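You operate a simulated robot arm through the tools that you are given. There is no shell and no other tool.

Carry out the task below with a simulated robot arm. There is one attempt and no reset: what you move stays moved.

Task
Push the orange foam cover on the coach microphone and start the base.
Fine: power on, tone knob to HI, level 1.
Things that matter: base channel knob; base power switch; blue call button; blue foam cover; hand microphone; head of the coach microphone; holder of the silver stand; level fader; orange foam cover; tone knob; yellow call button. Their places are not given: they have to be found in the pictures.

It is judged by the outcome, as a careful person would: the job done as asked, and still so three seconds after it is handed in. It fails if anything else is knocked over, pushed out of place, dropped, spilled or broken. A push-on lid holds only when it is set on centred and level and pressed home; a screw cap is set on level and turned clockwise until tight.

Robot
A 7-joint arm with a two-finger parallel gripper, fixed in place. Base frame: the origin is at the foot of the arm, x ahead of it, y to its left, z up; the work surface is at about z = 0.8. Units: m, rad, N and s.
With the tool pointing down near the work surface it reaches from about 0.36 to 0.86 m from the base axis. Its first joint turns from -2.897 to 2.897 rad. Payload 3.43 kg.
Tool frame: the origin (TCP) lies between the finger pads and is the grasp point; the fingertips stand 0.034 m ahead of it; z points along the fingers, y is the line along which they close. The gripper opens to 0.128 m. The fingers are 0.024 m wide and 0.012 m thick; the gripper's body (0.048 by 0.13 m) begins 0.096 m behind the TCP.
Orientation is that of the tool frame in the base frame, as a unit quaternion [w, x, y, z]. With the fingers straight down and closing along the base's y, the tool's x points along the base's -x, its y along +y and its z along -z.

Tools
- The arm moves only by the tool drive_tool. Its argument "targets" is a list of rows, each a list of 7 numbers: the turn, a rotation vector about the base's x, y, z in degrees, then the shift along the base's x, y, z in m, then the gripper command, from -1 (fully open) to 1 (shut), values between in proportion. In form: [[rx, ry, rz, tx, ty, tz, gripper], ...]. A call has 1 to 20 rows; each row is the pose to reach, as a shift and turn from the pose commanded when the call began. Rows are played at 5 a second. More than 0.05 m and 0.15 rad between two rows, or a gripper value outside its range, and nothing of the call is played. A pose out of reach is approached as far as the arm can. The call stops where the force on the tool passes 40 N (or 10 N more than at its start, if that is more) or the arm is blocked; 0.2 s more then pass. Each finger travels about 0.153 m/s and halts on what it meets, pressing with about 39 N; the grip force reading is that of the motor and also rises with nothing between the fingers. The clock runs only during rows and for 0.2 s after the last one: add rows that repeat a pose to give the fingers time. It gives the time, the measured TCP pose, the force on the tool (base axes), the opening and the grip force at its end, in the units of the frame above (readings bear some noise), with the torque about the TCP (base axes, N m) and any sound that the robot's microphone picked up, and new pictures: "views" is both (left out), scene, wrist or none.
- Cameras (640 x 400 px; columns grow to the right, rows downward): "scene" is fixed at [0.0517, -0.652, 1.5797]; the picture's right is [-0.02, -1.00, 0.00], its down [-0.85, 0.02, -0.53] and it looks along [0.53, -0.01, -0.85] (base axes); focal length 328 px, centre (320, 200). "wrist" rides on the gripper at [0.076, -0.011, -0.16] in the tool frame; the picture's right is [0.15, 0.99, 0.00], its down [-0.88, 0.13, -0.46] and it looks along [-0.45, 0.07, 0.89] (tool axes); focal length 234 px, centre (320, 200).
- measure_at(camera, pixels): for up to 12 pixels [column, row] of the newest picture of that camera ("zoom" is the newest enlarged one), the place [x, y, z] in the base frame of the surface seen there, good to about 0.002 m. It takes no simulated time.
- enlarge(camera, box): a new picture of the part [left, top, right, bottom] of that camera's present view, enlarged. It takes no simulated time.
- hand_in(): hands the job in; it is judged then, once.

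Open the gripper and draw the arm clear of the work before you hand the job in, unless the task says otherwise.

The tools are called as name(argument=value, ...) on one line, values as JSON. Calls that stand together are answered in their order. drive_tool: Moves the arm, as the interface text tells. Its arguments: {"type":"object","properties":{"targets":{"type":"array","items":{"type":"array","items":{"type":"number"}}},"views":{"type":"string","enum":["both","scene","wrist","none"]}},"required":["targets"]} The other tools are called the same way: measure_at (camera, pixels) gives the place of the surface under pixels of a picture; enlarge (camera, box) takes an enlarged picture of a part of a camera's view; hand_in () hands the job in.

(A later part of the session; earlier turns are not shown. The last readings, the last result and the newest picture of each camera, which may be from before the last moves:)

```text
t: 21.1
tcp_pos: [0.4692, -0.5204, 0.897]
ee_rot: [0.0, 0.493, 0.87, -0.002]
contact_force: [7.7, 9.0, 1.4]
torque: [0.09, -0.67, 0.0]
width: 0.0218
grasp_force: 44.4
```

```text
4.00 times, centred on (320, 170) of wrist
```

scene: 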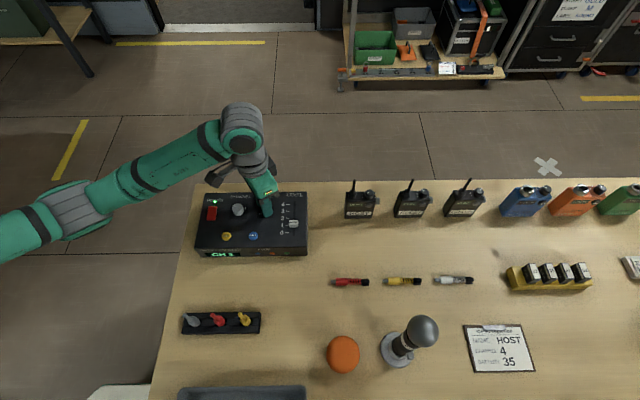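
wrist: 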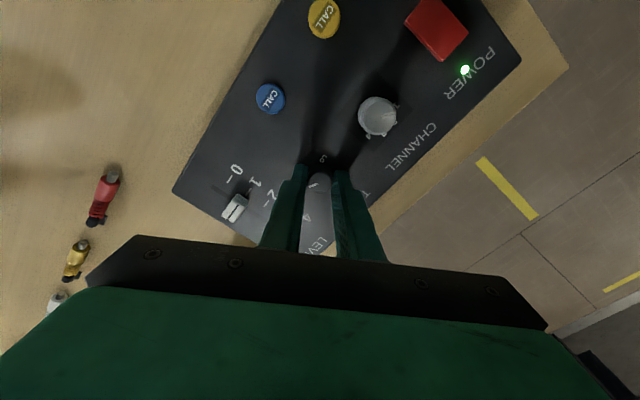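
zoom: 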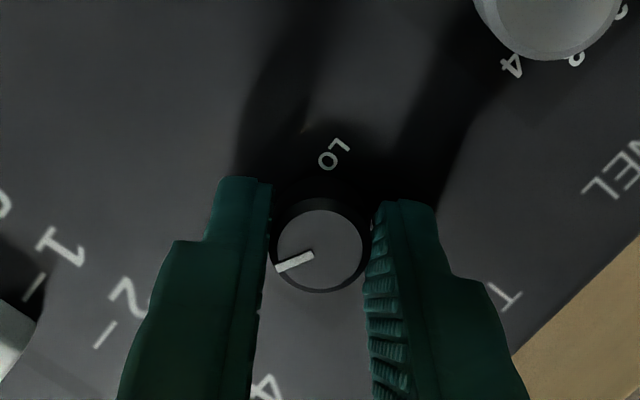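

The pointer turned the full 119° with the gripper. I'll release, rise and turn back partway to look at it.

drive_tool(targets=[[0, 0, 0, 0, 0, 0, 0.5], [0, 0, 0, 0, 0, 0, 0.2], [0, 0, 0, 0, 0, 0.02, 0.2], [0, 0, 0, 0, 0, 0.05, 0.2], [0, 0, 7.5, -0.01, 0, 0.08, 0.2], [0, 0, 15, -0.02, 0, 0.09, 0.2], [0, 0, 22.5, -0.03, 0, 0.09, 0.2], [0, 0, 30, -0.03, 0, 0.09, 0.2], [0, 0, 37.5, -0.03, 0, 0.09, 0.2], [0, 0, 45, -0.03, 0, 0.09, 0.2], [0, 0, 52.5, -0.03, 0, 0.09, 0.2], [0, 0, 59, -0.03, 0, 0.09, 0.2], [0, 0, 59, -0.03, 0, 0.09, 0.2]])

enlarge(camera="wrist", box=[270, 140, 370, 210])

enlarge(camera="scene", box=[185, 180, 325, 268])

```text
t: 23.9
tcp_pos: [0.4386, -0.5195, 0.9878]
ee_rot: [0.002, -0.001, 1.0, -0.003]
contact_force: [0.2, 0.1, -0.9]
torque: [0.01, -0.01, 0.01]
width: 0.0512
grasp_force: 0.1
```

scene: 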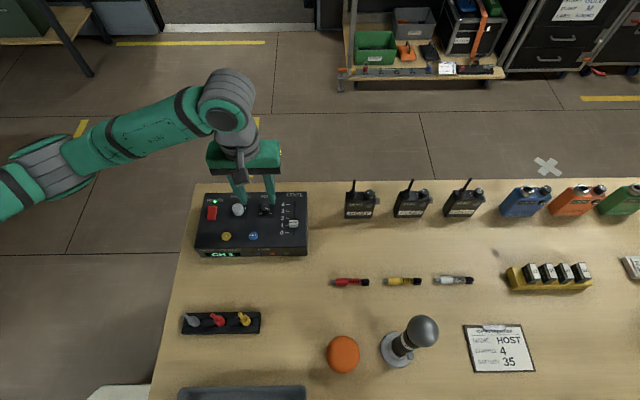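
wrist: 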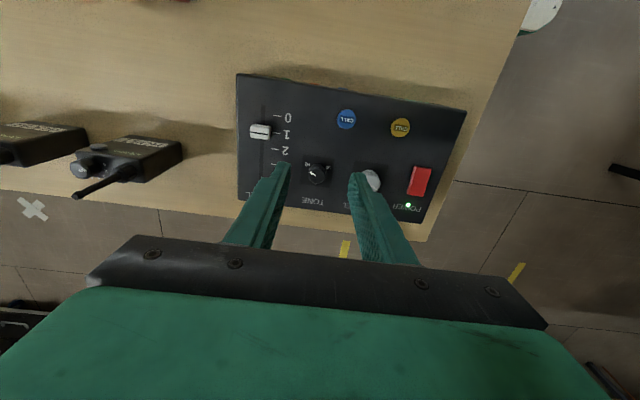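

```text
5.71 times, centred on (320, 175) of wrist
```

zoom: 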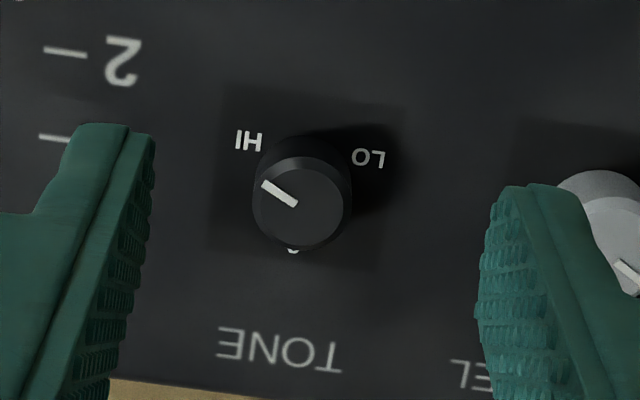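

```text
4.55 times, centred on (255, 224) of scene
```

zoom: 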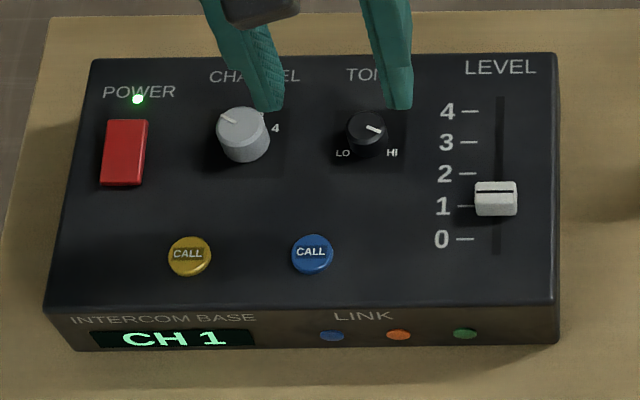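

The pointer now lies towards HI. I'll measure its exact direction against the label.

measure_at(camera="zoom", pixels=[[297, 131]])

enlarge(camera="wrist", box=[295, 150, 340, 195])

```text
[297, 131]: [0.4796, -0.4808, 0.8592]
```

```text
8.89 times, centred on (318, 172) of wrist
```

zoom: 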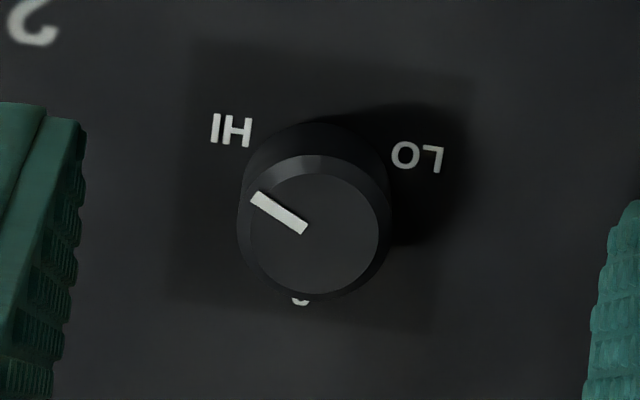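

measure_at(camera="zoom", pixels=[[302, 229], [258, 199], [312, 228], [240, 228], [390, 230], [230, 130], [416, 155], [302, 300], [315, 165], [310, 285]])

```text
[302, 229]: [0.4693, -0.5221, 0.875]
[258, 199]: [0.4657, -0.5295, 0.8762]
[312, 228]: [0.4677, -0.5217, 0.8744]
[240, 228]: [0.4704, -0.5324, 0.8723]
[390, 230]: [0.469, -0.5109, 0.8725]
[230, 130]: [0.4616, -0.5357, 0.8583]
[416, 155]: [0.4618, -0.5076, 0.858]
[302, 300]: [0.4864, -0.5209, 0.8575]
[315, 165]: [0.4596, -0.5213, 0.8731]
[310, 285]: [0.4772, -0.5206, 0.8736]
```

The pointer is at about 116° and the HI label at about 117°, so tone is HI. Next I go over the orange foam at (0.135,-0.70), turning the gripper -90° so that its wide body stays clear of the mic.

drive_tool(targets=[[0, 0, 0, -0.01, 0, 0.04, 0], [0, 0, 0, -0.03, -0.005, 0.08, -0.3], [0, 0, -7.5, -0.055, -0.015, 0.112, -0.6], [0, 0, -15, -0.08, -0.03, 0.13, -1], [0, 0, -22.5, -0.105, -0.045, 0.13, -1], [0, 0, -30, -0.13, -0.06, 0.13, -1], [0, 0, -37.5, -0.155, -0.075, 0.13, -1], [0, 0, -45, -0.18, -0.09, 0.13, -1], [0, 0, -52.5, -0.205, -0.105, 0.13, -1], [0, 0, -60, -0.23, -0.12, 0.13, -1], [0, 0, -67.5, -0.255, -0.135, 0.13, -1], [0, 0, -75, -0.28, -0.15, 0.13, -1], [0, 0, -82.5, -0.295, -0.165, 0.13, -1], [0, 0, -90, -0.299, -0.17, 0.13, -1], [0, 0, -90, -0.299, -0.17, 0.13, -1]])

enlarge(camera="wrist", box=[200, 60, 440, 240])

```text
t: 27.1
tcp_pos: [0.1401, -0.6903, 1.1176]
ee_rot: [-0.001, 0.708, 0.706, -0.003]
contact_force: [-0.6, 0.4, -0.4]
torque: [-0.01, -0.01, 0.0]
width: 0.1279
grasp_force: 0.0
```

scene: 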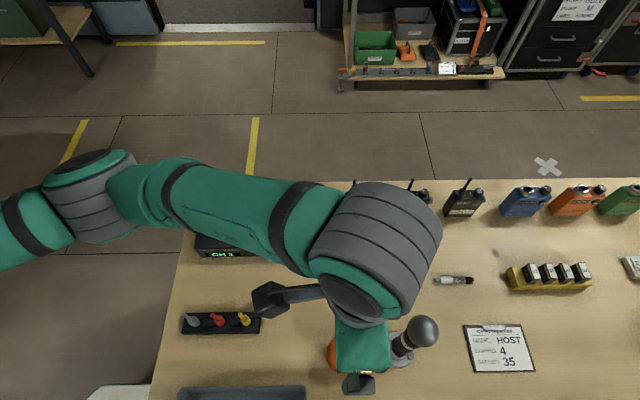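
wrist: 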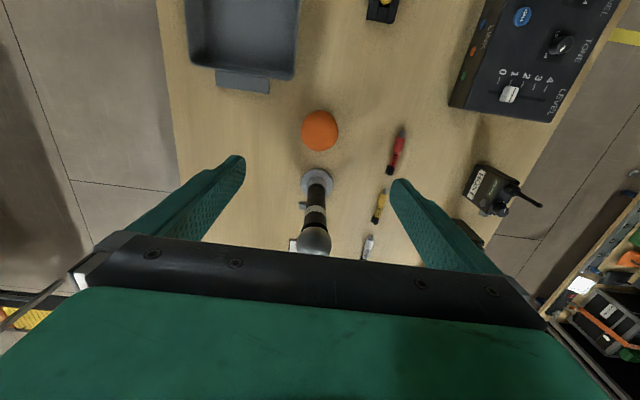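

```text
2.22 times, centred on (320, 150) of wrist
```

zoom: 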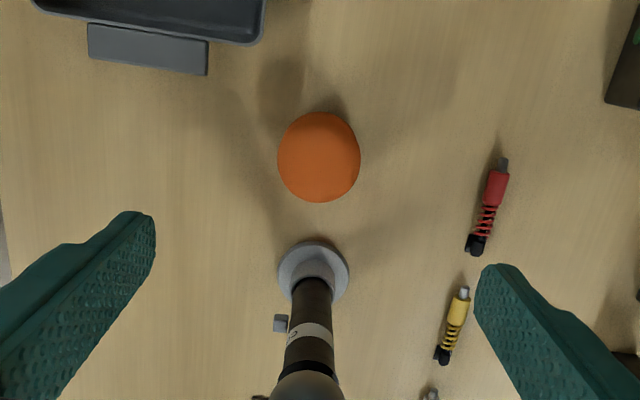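

The foam is in the zoom at (319,157), and the mic's stand is at (313,275). I'll measure the outlines of both.

measure_at(camera="zoom", pixels=[[319, 157], [282, 157], [357, 157], [319, 117], [319, 198], [300, 157], [340, 157], [319, 135], [319, 180], [319, 190], [270, 157], [370, 157]])

measure_at(camera="wrist", pixels=[[314, 240], [302, 240], [327, 240], [314, 230], [305, 181], [332, 181], [318, 171], [318, 187], [316, 205], [315, 220], [302, 207], [310, 215]])

enlarge(camera="wrist", box=[280, 160, 360, 260])

```text
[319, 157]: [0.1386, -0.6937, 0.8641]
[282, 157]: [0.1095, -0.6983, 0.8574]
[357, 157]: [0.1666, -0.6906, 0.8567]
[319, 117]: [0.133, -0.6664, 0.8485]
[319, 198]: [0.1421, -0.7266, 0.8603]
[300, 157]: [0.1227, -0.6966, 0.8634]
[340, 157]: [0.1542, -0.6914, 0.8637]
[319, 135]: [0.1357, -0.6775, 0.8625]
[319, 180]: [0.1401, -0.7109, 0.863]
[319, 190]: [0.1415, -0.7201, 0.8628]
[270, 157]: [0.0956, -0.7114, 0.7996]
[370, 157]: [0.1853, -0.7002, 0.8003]
```

```text
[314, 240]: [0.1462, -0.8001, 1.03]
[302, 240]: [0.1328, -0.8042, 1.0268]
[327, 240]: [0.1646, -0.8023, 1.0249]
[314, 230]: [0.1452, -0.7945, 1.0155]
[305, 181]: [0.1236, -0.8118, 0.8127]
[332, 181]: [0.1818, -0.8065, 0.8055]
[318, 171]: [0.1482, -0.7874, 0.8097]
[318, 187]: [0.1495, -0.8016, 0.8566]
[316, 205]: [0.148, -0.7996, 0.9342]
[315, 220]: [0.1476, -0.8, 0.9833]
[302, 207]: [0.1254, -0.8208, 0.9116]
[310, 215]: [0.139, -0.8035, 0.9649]
```

```text
4.00 times, centred on (320, 210) of wrist
```

zoom: 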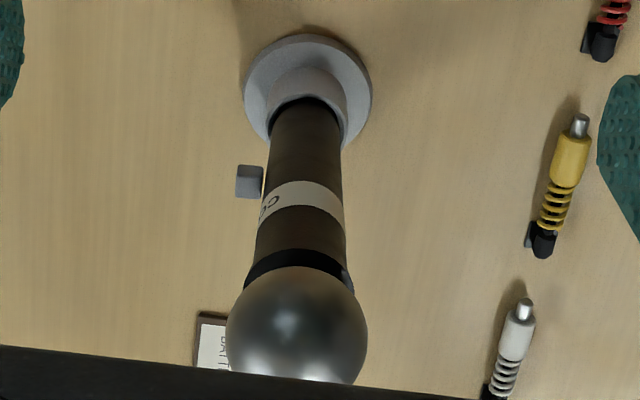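

I need an accurate head position. The scene view still shows the head at (421,330), so I'll enlarge it and sample points for a sphere fit.

enlarge(camera="scene", box=[376, 305, 456, 365])

```text
6.67 times, centred on (416, 335) of scene
```

zoom: 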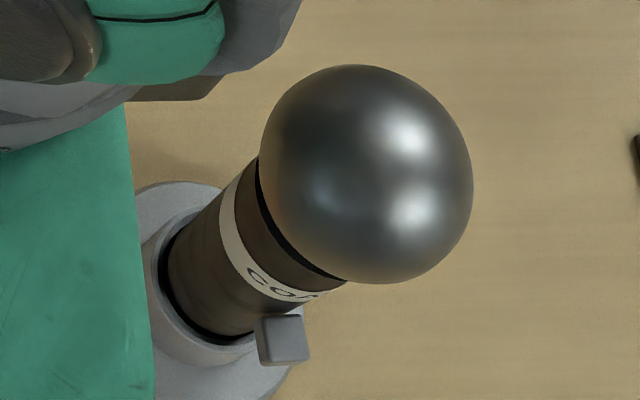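

measure_at(camera="zoom", pixels=[[367, 174], [300, 174], [435, 174], [367, 100], [367, 250], [320, 120], [420, 120], [320, 230], [420, 230], [275, 174], [460, 174], [367, 75]])

measure_at(camera="zoom", pixels=[[200, 320], [230, 300], [190, 290], [250, 230], [300, 295], [225, 250], [282, 340], [150, 260], [200, 190], [270, 390], [200, 225], [160, 320]])

```text
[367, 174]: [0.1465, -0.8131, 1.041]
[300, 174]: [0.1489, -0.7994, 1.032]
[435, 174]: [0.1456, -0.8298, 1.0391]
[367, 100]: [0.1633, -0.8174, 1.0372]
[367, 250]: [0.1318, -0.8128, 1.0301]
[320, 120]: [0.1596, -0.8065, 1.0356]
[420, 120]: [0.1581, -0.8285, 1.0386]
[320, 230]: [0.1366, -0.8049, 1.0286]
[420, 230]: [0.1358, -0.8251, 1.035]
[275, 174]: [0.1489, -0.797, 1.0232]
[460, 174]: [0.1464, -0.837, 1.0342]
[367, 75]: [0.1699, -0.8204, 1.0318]
```

```text
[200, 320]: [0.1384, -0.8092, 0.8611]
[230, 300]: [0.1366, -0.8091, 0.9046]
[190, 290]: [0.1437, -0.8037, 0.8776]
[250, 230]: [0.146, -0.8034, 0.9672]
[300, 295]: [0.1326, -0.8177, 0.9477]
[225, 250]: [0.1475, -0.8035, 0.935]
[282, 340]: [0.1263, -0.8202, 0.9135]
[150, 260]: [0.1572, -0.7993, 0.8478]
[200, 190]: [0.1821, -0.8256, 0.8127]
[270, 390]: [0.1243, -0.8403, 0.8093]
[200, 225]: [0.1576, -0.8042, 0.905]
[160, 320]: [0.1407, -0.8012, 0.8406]
```

Sphere fit: the head's centre is about (0.150,-0.820,1.0175), its radius about 0.025 and its top about 1.0425; the mic is upright on axis (0.1495,-0.820). The foam's centre is about (0.138,-0.699), its top 0.864. I'll descend above the foam with the fingers at about 0.095 m.

drive_tool(targets=[[0, 0, 0, -0.002, -0.008, -0.04, -0.48], [0, 0, 0, -0.002, -0.008, -0.08, -0.48], [0, 0, 0, -0.002, -0.008, -0.12, -0.48], [0, 0, 0, -0.002, -0.008, -0.16, -0.48], [0, 0, 0, -0.002, -0.008, -0.19, -0.48], [0, 0, 0, -0.002, -0.008, -0.19, -0.48]])

enlarge(camera="wrist", box=[200, 60, 440, 240])

```text
t: 28.5
tcp_pos: [0.1366, -0.6995, 0.926]
ee_rot: [-0.001, 0.707, 0.707, -0.003]
contact_force: [-1.1, -0.3, 0.6]
torque: [0.01, 0.03, 0.01]
width: 0.0947
grasp_force: 0.0
```

scene: 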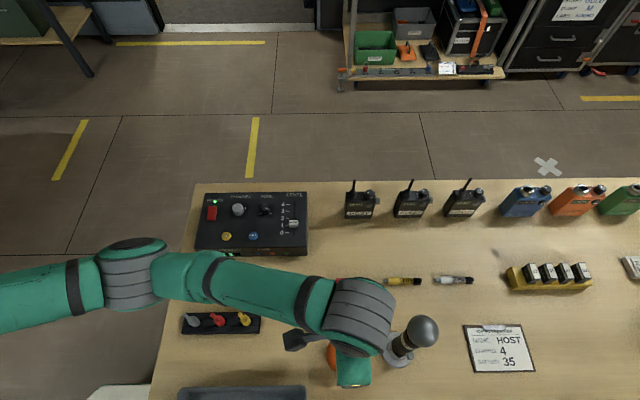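
wrist: 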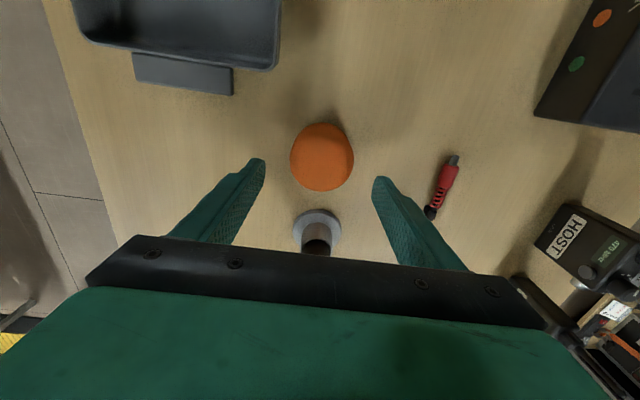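

```text
2.22 times, centred on (320, 150) of wrist
```

zoom: 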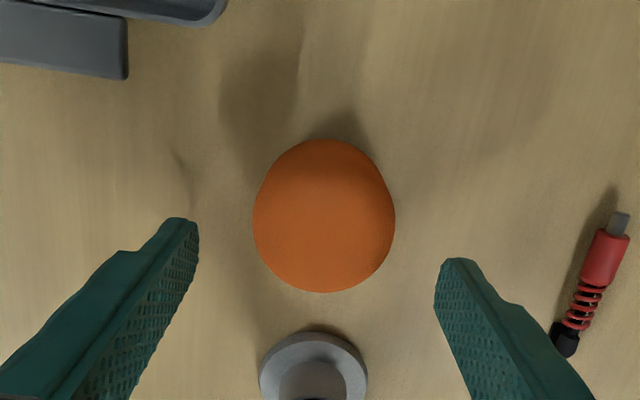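

I'll take a finer measurement of the foam from this closer view before descending.

measure_at(camera="zoom", pixels=[[324, 215], [258, 222], [391, 222], [324, 143], [324, 288], [264, 245], [384, 245], [270, 200], [378, 200], [290, 150], [355, 152], [324, 250]])

```text
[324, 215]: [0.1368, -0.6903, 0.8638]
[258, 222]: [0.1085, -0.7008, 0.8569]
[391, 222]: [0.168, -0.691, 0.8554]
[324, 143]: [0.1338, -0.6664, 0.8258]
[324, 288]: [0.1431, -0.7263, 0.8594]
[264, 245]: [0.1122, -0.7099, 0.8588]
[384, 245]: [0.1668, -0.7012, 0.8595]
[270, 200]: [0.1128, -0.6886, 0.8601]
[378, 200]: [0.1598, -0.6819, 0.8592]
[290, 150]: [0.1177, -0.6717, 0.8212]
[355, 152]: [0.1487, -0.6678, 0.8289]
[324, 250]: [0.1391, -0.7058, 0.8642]
```

The foam's centre is (0.138,-0.698), with a side radius of about 0.033 at z≈0.825. I'll lower around it and close gently.

drive_tool(targets=[[0, 0, 0, 0.0014, 0.0015, -0.03, -0.48], [0, 0, 0, 0.0014, 0.0015, -0.06, -0.48], [0, 0, 0, 0.0014, 0.0015, -0.078, -0.48], [0, 0, 0, 0.0014, 0.0015, -0.083, -0.48], [0, 0, 0, 0.0014, 0.0015, -0.083, -0.2], [0, 0, 0, 0.0014, 0.0015, -0.083, -0.1], [0, 0, 0, 0.0014, 0.0015, -0.083, -0.05], [0, 0, 0, 0.0014, 0.0015, -0.083, 0], [0, 0, 0, 0.0014, 0.0015, -0.083, 0.05], [0, 0, 0, 0.0014, 0.0015, -0.083, 0.05]])

enlarge(camera="wrist", box=[240, 110, 400, 230])

```text
t: 30.7
tcp_pos: [0.1418, -0.6974, 0.8443]
ee_rot: [-0.001, 0.708, 0.706, -0.003]
contact_force: [-0.8, 0.1, 0.4]
torque: [0.01, -0.03, 0.0]
width: 0.0638
grasp_force: 39.1
```

scene: 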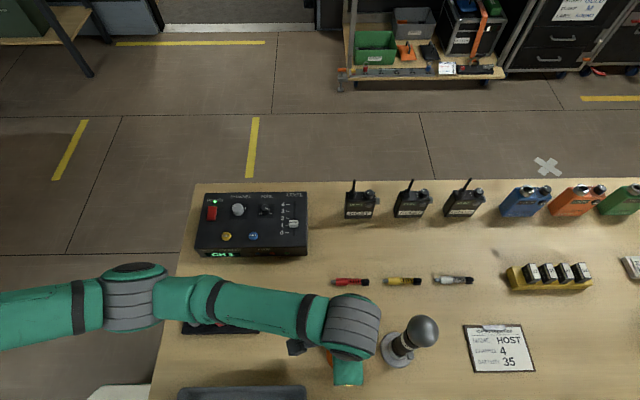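
wrist: 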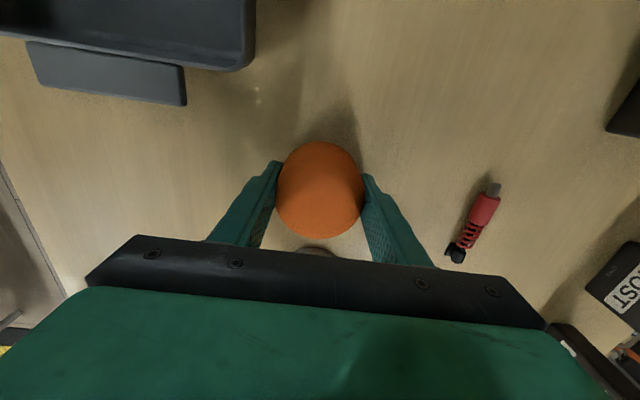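

```text
3.33 times, centred on (320, 170) of wrist
```

zoom: 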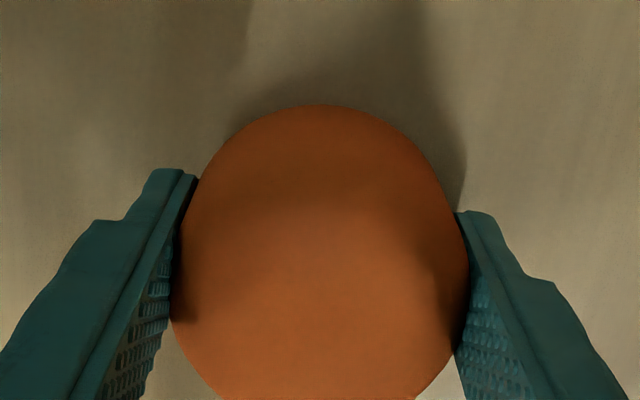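

The foam is held at width 0.0638 m. I'll lift it straight up to well above the mic head's height and check how it sits.

drive_tool(targets=[[0, 0, 0, 0, 0, 0.01, 0.1], [0, 0, 0, 0, 0, 0.03, 0.1], [0, 0, 0, 0, 0, 0.07, 0.1], [0, 0, 0, 0, 0, 0.11, 0.1], [0, 0, 0, 0, 0, 0.15, 0.1], [0, 0, 0, 0, 0, 0.19, 0.1], [0, 0, 0, 0, 0, 0.23, 0.1], [0, 0, 0, 0, 0, 0.27, 0.1], [0, 0, 0, 0, 0, 0.3, 0.1], [0, 0, 0, 0, 0, 0.3, 0.1]])

enlarge(camera="wrist", box=[240, 110, 400, 260])

enlarge(camera="scene", box=[300, 270, 460, 390])

```text
t: 32.9
tcp_pos: [0.1388, -0.698, 1.1416]
ee_rot: [-0.001, 0.708, 0.706, -0.004]
contact_force: [0.7, -0.6, -0.9]
torque: [0.02, 0.02, 0.04]
width: 0.0638
grasp_force: 39.6
```

scene: 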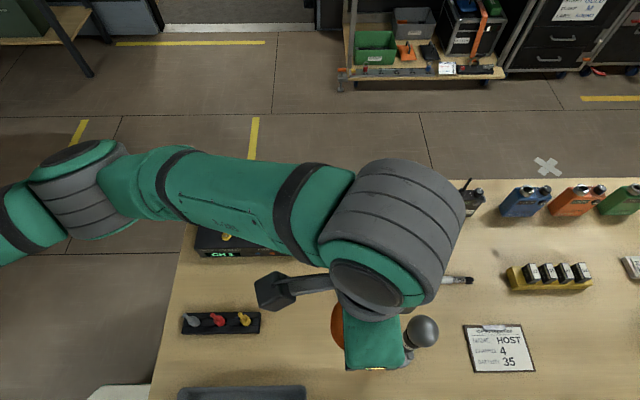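
wrist: 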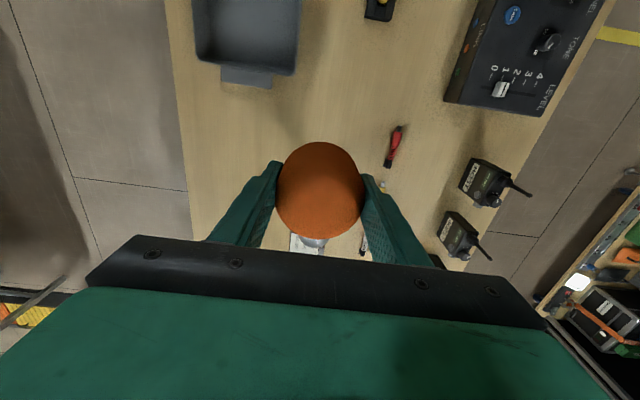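

```text
2.67 times, centred on (320, 185) of wrist
```

zoom: 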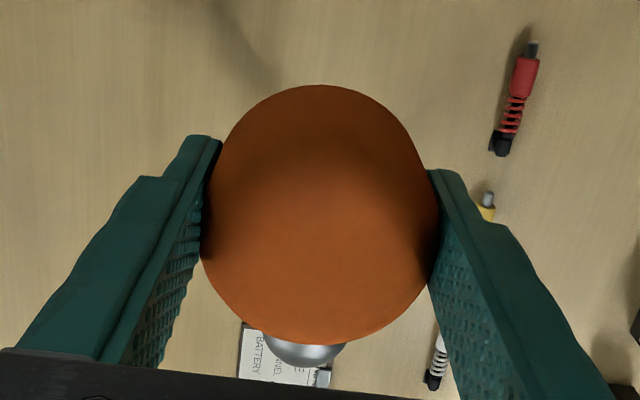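

```text
3.33 times, centred on (380, 330) of scene
```

zoom: 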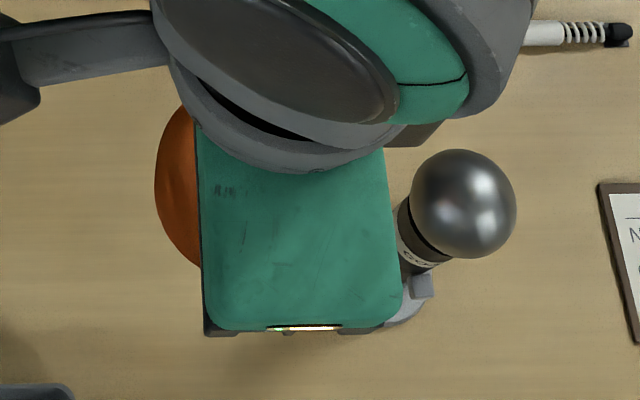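

The foam is held and level. I'll measure it in the hand to learn its offset from the TCP.

measure_at(camera="wrist", pixels=[[320, 145], [320, 160], [320, 180], [320, 200], [320, 220], [320, 234], [285, 215], [355, 215], [300, 150], [340, 150], [295, 228], [345, 228]])

```text
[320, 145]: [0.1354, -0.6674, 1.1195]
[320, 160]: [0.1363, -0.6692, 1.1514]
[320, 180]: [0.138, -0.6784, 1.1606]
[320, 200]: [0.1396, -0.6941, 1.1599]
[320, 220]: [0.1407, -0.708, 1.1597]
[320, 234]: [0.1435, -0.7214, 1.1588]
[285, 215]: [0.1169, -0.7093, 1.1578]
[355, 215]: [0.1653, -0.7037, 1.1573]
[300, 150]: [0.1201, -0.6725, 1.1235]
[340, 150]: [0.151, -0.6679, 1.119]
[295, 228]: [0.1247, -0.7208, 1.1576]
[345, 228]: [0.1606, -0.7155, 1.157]
```

The foam's centre is at (0.140,-0.699), its top at 1.161 and its bottom at about 1.097, well above the head's top at 1.0425. I'll carry it over the mic axis at (0.1497,-0.820).

drive_tool(targets=[[0, 0, 0, 0.003, -0.02, 0, 0.1], [0, 0, 0, 0.005, -0.05, 0, 0.1], [0, 0, 0, 0.008, -0.08, 0, 0.1], [0, 0, 0, 0.01, -0.105, 0, 0.1], [0, 0, 0, 0.01, -0.121, 0, 0.1], [0, 0, 0, 0.01, -0.121, 0, 0.1], [0, 0, 0, 0.01, -0.121, 0, 0.1]])

enlarge(camera="scene", box=[340, 250, 480, 360])

measure_at(camera="wrist", pixels=[[320, 145], [320, 160], [320, 180], [320, 200], [320, 220], [320, 234], [285, 215], [355, 215], [300, 150], [340, 150], [295, 228], [345, 228]])

```text
t: 34.5
tcp_pos: [0.151, -0.8046, 1.1453]
ee_rot: [0.0, 0.708, 0.706, -0.003]
contact_force: [-0.1, -0.4, -0.1]
torque: [-0.02, -0.01, -0.01]
width: 0.0638
grasp_force: 38.9
out of reach, approached as far as the arm can: row 5, 6, 7
```

scene: 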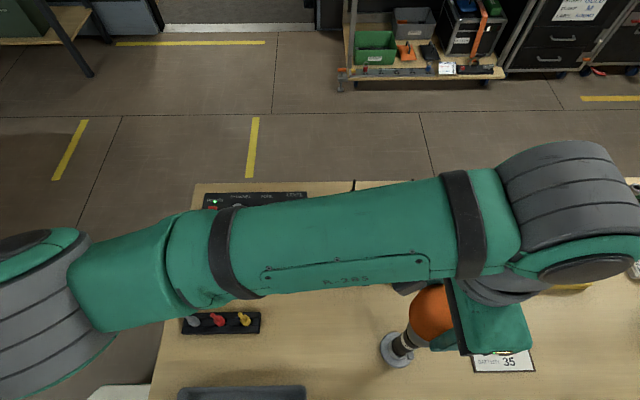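
wrist: 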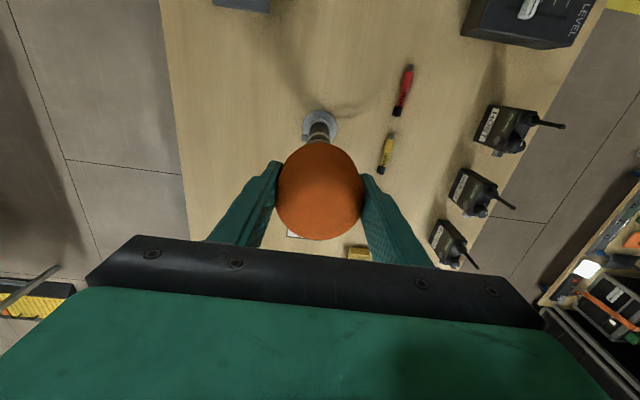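

```text
3.64 times, centred on (410, 305) of scene
```

zoom: 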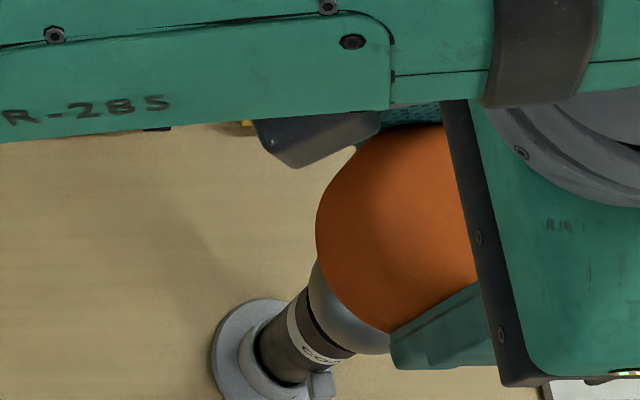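

```text
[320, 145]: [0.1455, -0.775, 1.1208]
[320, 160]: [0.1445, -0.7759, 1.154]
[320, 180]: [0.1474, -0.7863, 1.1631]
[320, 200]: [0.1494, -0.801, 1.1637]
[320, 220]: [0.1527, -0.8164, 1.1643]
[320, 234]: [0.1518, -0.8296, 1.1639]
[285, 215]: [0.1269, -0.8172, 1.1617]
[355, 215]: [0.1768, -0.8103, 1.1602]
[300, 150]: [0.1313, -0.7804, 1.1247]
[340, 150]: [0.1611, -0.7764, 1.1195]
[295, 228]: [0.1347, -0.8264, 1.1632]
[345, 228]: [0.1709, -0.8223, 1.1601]
```

At this height the arm's reach ends at y≈-0.805, short of the mic axis. Reach grows lower down, so I'll come down 0.03 m (foam bottom still about 1.07, above the head) while backing off slightly, and check the commanded pose.

drive_tool(targets=[[0, 0, 0, 0, 0.03, -0.01, 0.1], [0, 0, 0, 0, 0.03, -0.03, 0.1], [0, 0, 0, 0, 0.03, -0.03, 0.1], [0, 0, 0, 0, 0.03, -0.03, 0.1]])

```text
t: 35.5
tcp_pos: [0.1517, -0.7755, 1.1142]
ee_rot: [0.0, 0.708, 0.706, -0.003]
contact_force: [-0.1, 0.0, -0.2]
torque: [0.0, 0.01, 0.0]
width: 0.0638
grasp_force: 39.2
```

scene: 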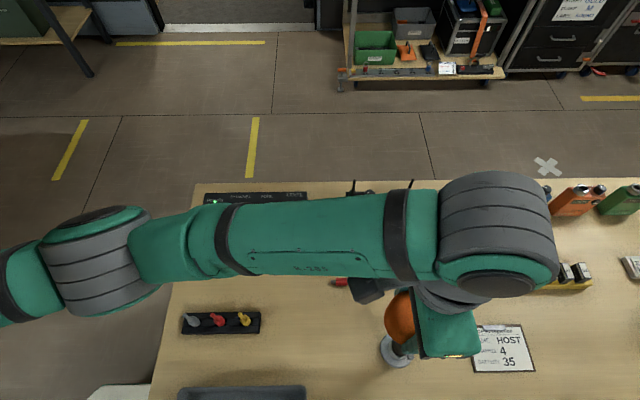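
wrist: 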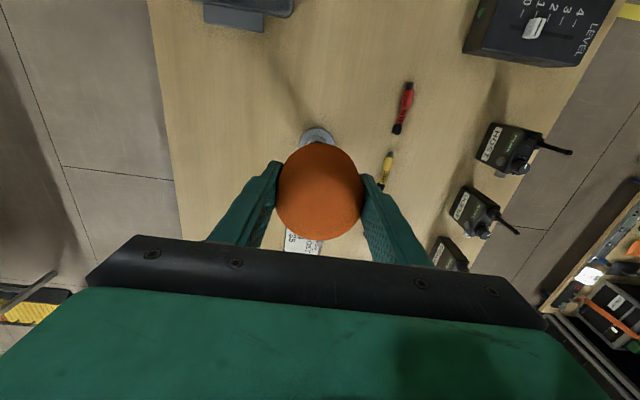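

The command tracks the measured pose. Now at z≈1.095, with the foam bottom about 7 mm above the head, I move out towards the mic axis.

drive_tool(targets=[[0, 0, 0, -0.001, -0.01, -0.019, 0.1], [0, 0, 0, -0.002, -0.02, -0.019, 0.1], [0, 0, 0, -0.002, -0.03, -0.019, 0.1], [0, 0, 0, -0.002, -0.038, -0.019, 0.1], [0, 0, 0, -0.002, -0.043, -0.019, 0.1], [0, 0, 0, -0.002, -0.043, -0.019, 0.1]])

measure_at(camera="wrist", pixels=[[320, 145], [320, 150], [320, 200], [310, 147], [330, 147], [285, 215], [355, 215], [300, 150], [340, 150], [295, 228], [345, 228], [320, 236]])

enlarge(camera="scene", box=[340, 260, 480, 370])

```text
t: 36.9
tcp_pos: [0.1485, -0.8136, 1.0964]
ee_rot: [0.0, 0.708, 0.707, -0.003]
contact_force: [-0.7, 0.1, 0.4]
torque: [-0.01, 0.0, 0.0]
width: 0.0637
grasp_force: 39.4
out of reach, approached as far as the arm can: row 5, 6
```

scene: 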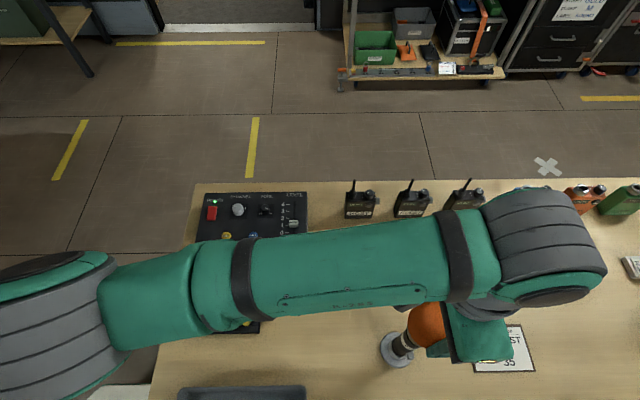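
wrist: 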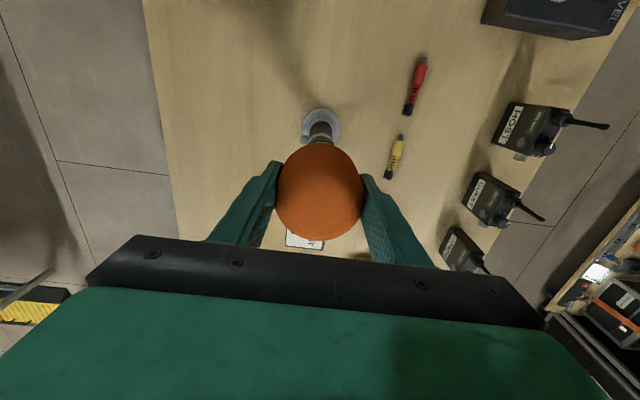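

```text
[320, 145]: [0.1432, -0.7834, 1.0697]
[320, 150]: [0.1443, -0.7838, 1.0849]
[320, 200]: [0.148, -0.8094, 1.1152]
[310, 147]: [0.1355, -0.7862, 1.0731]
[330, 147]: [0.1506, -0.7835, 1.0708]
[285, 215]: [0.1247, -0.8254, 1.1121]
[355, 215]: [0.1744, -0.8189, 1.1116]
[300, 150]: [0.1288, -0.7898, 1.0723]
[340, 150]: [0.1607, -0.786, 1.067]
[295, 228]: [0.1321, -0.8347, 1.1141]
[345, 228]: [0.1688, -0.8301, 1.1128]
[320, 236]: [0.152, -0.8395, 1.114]
```

```text
3.64 times, centred on (410, 315) of scene
```

zoom: 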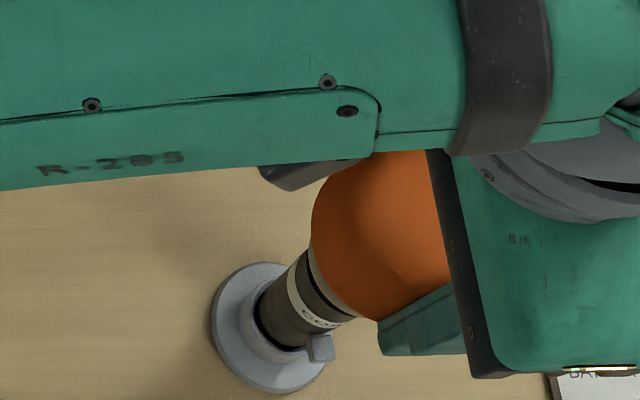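

Still 4–5 mm short at this height with the tool straight down. I'll take the foam back to its spot on the table and regrip it with the tool tilted about 15° outwards, which gains reach while the foam stays level.

drive_tool(targets=[[0, 0, 0, 0, 0.02, 0.01, 0.1], [0, 0, 0, -0.003, 0.05, 0.01, 0.1], [0, 0, 0, -0.006, 0.08, 0.01, 0.1], [0, 0, 0, -0.0095, 0.11, 0, 0.1], [0, 0, 0, -0.0095, 0.1156, -0.03, 0.1], [0, 0, 0, -0.0095, 0.1156, -0.07, 0.1], [0, 0, 0, -0.0095, 0.1156, -0.11, 0.1], [0, 0, 0, -0.0095, 0.1156, -0.15, 0.1], [0, 0, 0, -0.0095, 0.1156, -0.19, 0.1], [0, 0, 0, -0.0095, 0.1156, -0.225, 0.1], [0, 0, 0, -0.0095, 0.1156, -0.24, 0.1], [0, 0, 0, -0.0095, 0.1156, -0.24, 0.1]])

```text
t: 39.5
tcp_pos: [0.1373, -0.697, 0.8563]
ee_rot: [0.0, 0.708, 0.706, -0.003]
contact_force: [-0.3, -0.1, 0.5]
torque: [0.03, -0.02, 0.04]
width: 0.0633
grasp_force: 39.3
```

scene: 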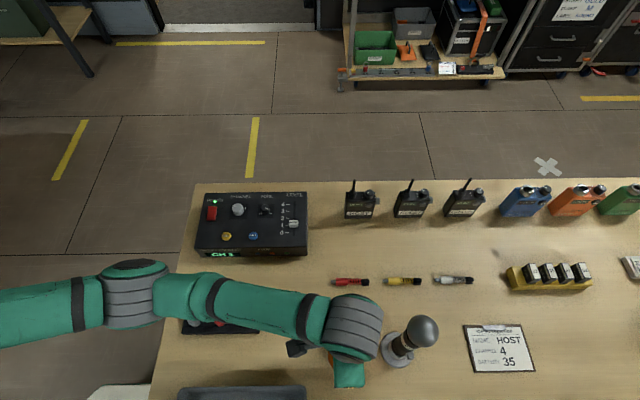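
wrist: 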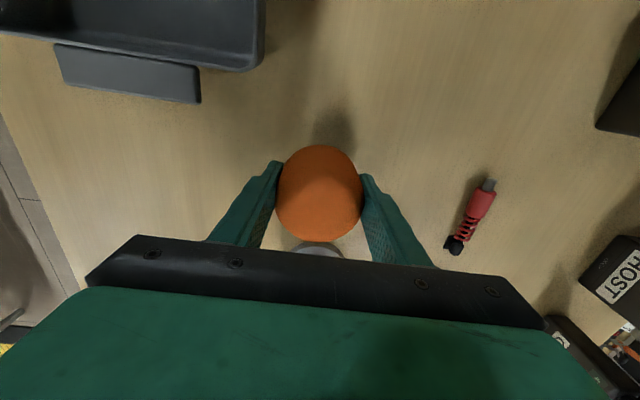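

The foam hovers about 12 mm above the table. I'll lower it gently to contact.

drive_tool(targets=[[0, 0, 0, 0, 0, -0.005, 0.1], [0, 0, 0, 0, 0, -0.008, 0.1], [0, 0, 0, 0, 0, -0.0105, 0.1], [0, 0, 0, 0, 0, -0.012, 0.1], [0, 0, 0, 0, 0, -0.012, 0.1]], views="none")

```text
t: 40.7
tcp_pos: [0.1379, -0.6986, 0.8435]
ee_rot: [-0.001, 0.708, 0.706, -0.003]
contact_force: [-0.3, 0.1, 0.8]
torque: [-0.01, -0.03, 0.0]
width: 0.0638
grasp_force: 38.9
```

There is no clear contact force yet at z=0.8435, so I go a touch lower.

drive_tool(targets=[[0, 0, 0, 0, 0, -0.001, 0.1], [0, 0, 0, 0, 0, -0.002, 0.1], [0, 0, 0, 0, 0, -0.002, 0.1]], views="none")

```text
t: 41.5
tcp_pos: [0.1385, -0.6981, 0.8425]
ee_rot: [0.001, 0.708, 0.707, -0.004]
contact_force: [2.2, -4.1, 21.7]
torque: [0.07, -0.45, -0.08]
width: 0.0639
grasp_force: 39.0
```

Now it is on the table (22 N). I ease up 1.5 mm, open, rise, and tilt -15° about x.

drive_tool(targets=[[0, 0, 0, 0, 0, 0.0015, 0.1], [0, 0, 0, 0, 0, 0.0015, -0.1], [0, 0, 0, 0, 0, 0.0015, -0.3], [0, 0, 0, 0, 0, 0.0015, -0.48], [0, 0, 0, 0, 0, 0.03, -0.48], [0, 0, 0, 0, 0, 0.07, -0.48], [0, 0, 0, 0, 0, 0.1, -0.48], [-5, 0, 0, 0, 0, 0.1, -0.48], [-10, 0, 0, 0, 0, 0.1, -0.48], [-15, 0, 0, 0, 0, 0.1, -0.48], [-15, 0, 0, 0, 0, 0.1, -0.48]])

enlarge(camera="wrist", box=[200, 60, 440, 240])

```text
t: 43.9
tcp_pos: [0.1391, -0.6969, 0.9398]
ee_rot: [0.092, 0.701, 0.7, -0.096]
contact_force: [-0.1, 0.1, -0.8]
torque: [0.01, 0.0, -0.02]
width: 0.0944
grasp_force: 0.0
```

scene: 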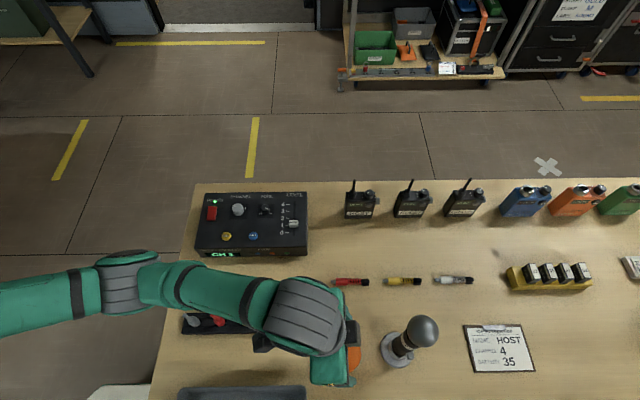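
wrist: 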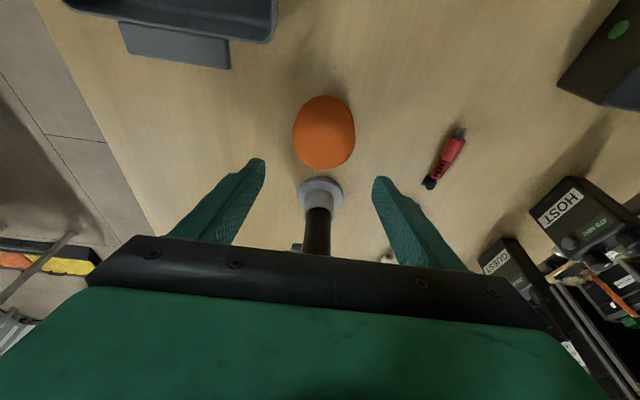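

```text
2.22 times, centred on (320, 150) of wrist
```

zoom: 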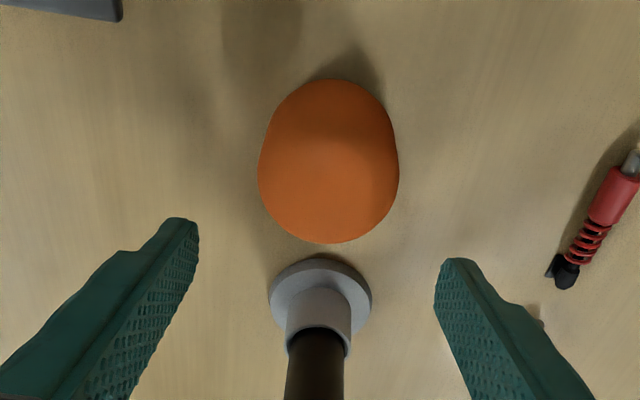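

The foam stands where I set it. I'll measure its position again.

measure_at(camera="zoom", pixels=[[328, 83], [295, 95], [360, 98], [328, 160], [262, 175], [395, 175], [328, 238], [280, 222], [375, 222], [328, 110], [310, 87], [345, 87]])

```text
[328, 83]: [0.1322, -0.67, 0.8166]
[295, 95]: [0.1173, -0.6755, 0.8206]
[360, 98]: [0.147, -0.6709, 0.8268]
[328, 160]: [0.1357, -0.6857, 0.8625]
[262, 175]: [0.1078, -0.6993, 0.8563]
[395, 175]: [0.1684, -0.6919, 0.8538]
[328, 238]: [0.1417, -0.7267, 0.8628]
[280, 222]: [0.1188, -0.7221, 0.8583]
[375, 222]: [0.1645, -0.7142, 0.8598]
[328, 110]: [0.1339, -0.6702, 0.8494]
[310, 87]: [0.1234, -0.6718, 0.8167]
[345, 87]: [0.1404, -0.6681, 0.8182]
```

The foam's centre is (0.138,-0.701). I lower the tilted fingers around it and close gently.

drive_tool(targets=[[0, 0, 0, -0.0007, -0.0041, -0.03, -0.48], [0, 0, 0, -0.0007, -0.0041, -0.06, -0.48], [0, 0, 0, -0.0007, -0.0041, -0.085, -0.48], [0, 0, 0, -0.0007, -0.0041, -0.096, -0.48], [0, 0, 0, -0.0007, -0.0041, -0.096, -0.2], [0, 0, 0, -0.0007, -0.0041, -0.096, -0.1], [0, 0, 0, -0.0007, -0.0041, -0.096, -0.05], [0, 0, 0, -0.0007, -0.0041, -0.096, 0], [0, 0, 0, -0.0007, -0.0041, -0.096, 0.05], [0, 0, 0, -0.0007, -0.0041, -0.096, 0.1], [0, 0, 0, -0.0007, -0.0041, -0.096, 0.1]])

enlarge(camera="wrist", box=[240, 110, 400, 230])

```text
t: 46.3
tcp_pos: [0.1383, -0.7022, 0.8461]
ee_rot: [0.092, 0.702, 0.7, -0.095]
contact_force: [0.3, 0.1, 0.1]
torque: [0.03, -0.05, 0.01]
width: 0.0636
grasp_force: 38.9
```

scene: 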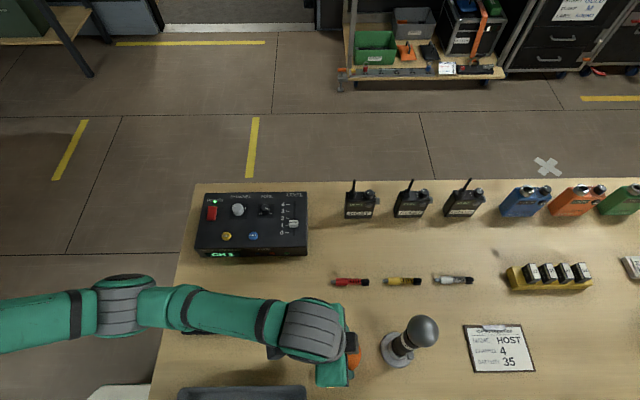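
wrist: 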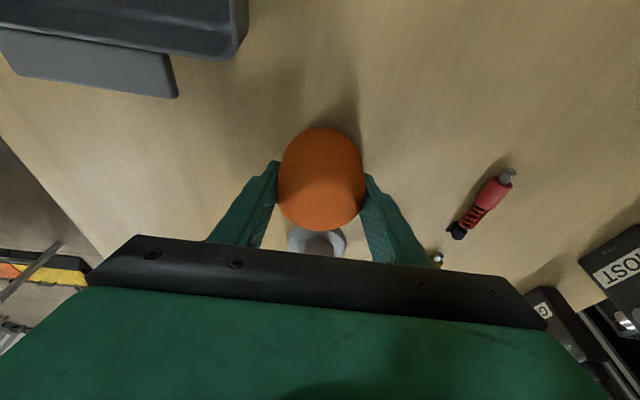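

```text
3.33 times, centred on (320, 170) of wrist
```

zoom: 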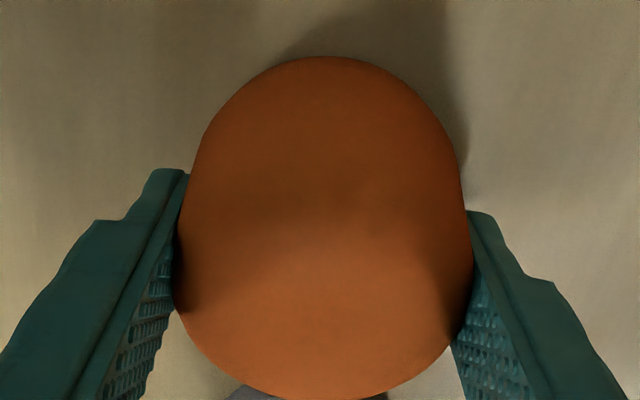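

Held at 0.0636 m. I'll lift to z≈1.12 and carry the foam out towards the mic axis.

drive_tool(targets=[[0, 0, 0, 0, 0, 0.015, 0.1], [0, 0, 0, 0, 0, 0.05, 0.1], [0, 0, 0, 0, 0, 0.09, 0.1], [0, 0, 0, 0, 0, 0.13, 0.1], [0, 0, 0, 0, 0, 0.17, 0.1], [0, 0, 0, 0, 0, 0.21, 0.1], [0, 0, 0, 0, 0, 0.25, 0.1], [0, 0, 0, 0, 0, 0.275, 0.1], [0, 0, 0, 0.003, -0.03, 0.275, 0.1], [0, 0, 0, 0.006, -0.06, 0.275, 0.1], [0, 0, 0, 0.01, -0.09, 0.275, 0.1], [0, 0, 0, 0.0115, -0.118, 0.275, 0.1], [0, 0, 0, 0.0115, -0.118, 0.275, 0.1], [0, 0, 0, 0.0115, -0.118, 0.275, 0.1]])

enlarge(camera="scene", box=[340, 260, 480, 370])

enlarge(camera="wrist", box=[240, 110, 400, 250])

```text
t: 49.3
tcp_pos: [0.1502, -0.818, 1.1218]
ee_rot: [0.092, 0.702, 0.7, -0.096]
contact_force: [0.4, 0.0, -0.6]
torque: [-0.02, 0.01, -0.01]
width: 0.0634
grasp_force: 39.1
```

scene: 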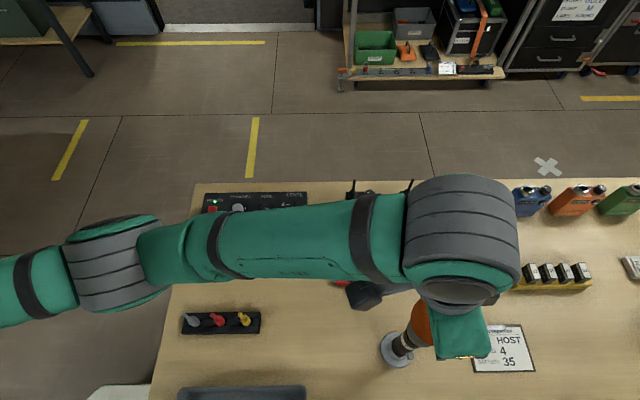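
wrist: 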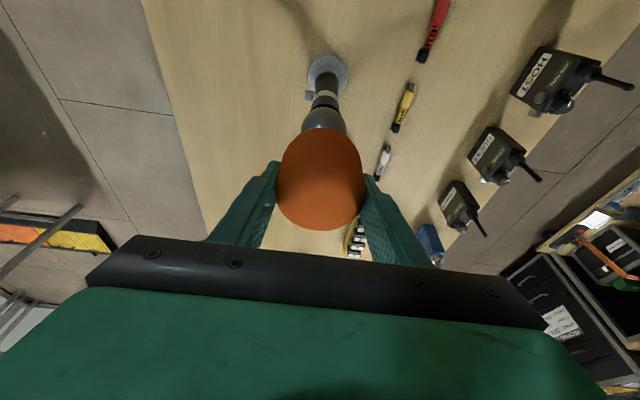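

```text
3.64 times, centred on (410, 315) of scene
```

zoom: 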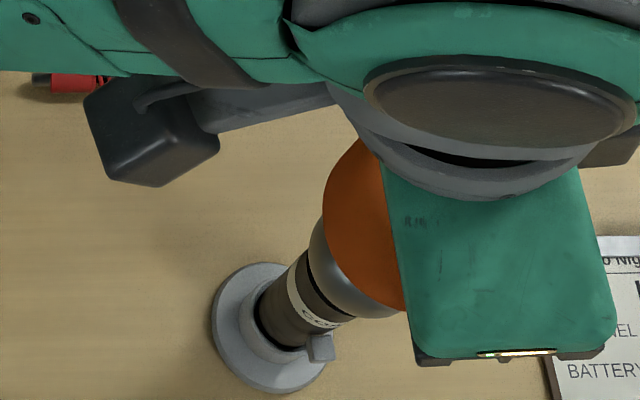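

```text
2.86 times, centred on (320, 180) of wrist
```

zoom: 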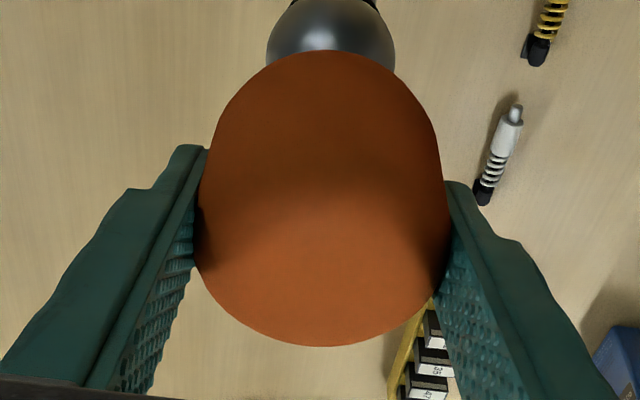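

The spot is reachable now. The wrist zoom shows both the foam and the head, at (330,25); I'll measure both for relative centring.

measure_at(camera="zoom", pixels=[[322, 55], [280, 70], [365, 68], [300, 60], [345, 60], [250, 95], [395, 90], [320, 200], [205, 230], [440, 230], [322, 335], [240, 310]])

measure_at(camera="wrist", pixels=[[322, 116], [310, 118], [335, 118], [322, 124], [304, 122], [343, 124], [322, 110], [325, 95], [316, 90], [334, 90], [325, 84], [395, 225]])

```text
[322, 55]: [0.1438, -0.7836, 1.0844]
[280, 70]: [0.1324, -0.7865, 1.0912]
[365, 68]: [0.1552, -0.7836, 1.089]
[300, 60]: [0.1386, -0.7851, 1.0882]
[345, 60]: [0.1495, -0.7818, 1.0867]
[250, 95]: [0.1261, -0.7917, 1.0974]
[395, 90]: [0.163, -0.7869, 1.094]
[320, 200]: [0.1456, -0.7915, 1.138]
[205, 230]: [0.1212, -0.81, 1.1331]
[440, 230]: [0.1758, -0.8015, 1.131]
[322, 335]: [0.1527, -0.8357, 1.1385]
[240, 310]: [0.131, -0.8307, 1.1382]
```

```text
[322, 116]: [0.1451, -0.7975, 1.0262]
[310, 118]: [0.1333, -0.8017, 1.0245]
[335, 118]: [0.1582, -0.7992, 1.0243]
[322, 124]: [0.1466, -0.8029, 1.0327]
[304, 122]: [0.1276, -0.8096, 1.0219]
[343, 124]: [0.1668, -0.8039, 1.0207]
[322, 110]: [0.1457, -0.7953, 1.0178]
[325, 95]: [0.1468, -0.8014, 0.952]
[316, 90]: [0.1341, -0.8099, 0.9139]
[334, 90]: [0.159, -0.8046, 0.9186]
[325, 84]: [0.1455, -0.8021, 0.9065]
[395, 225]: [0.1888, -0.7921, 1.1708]
```

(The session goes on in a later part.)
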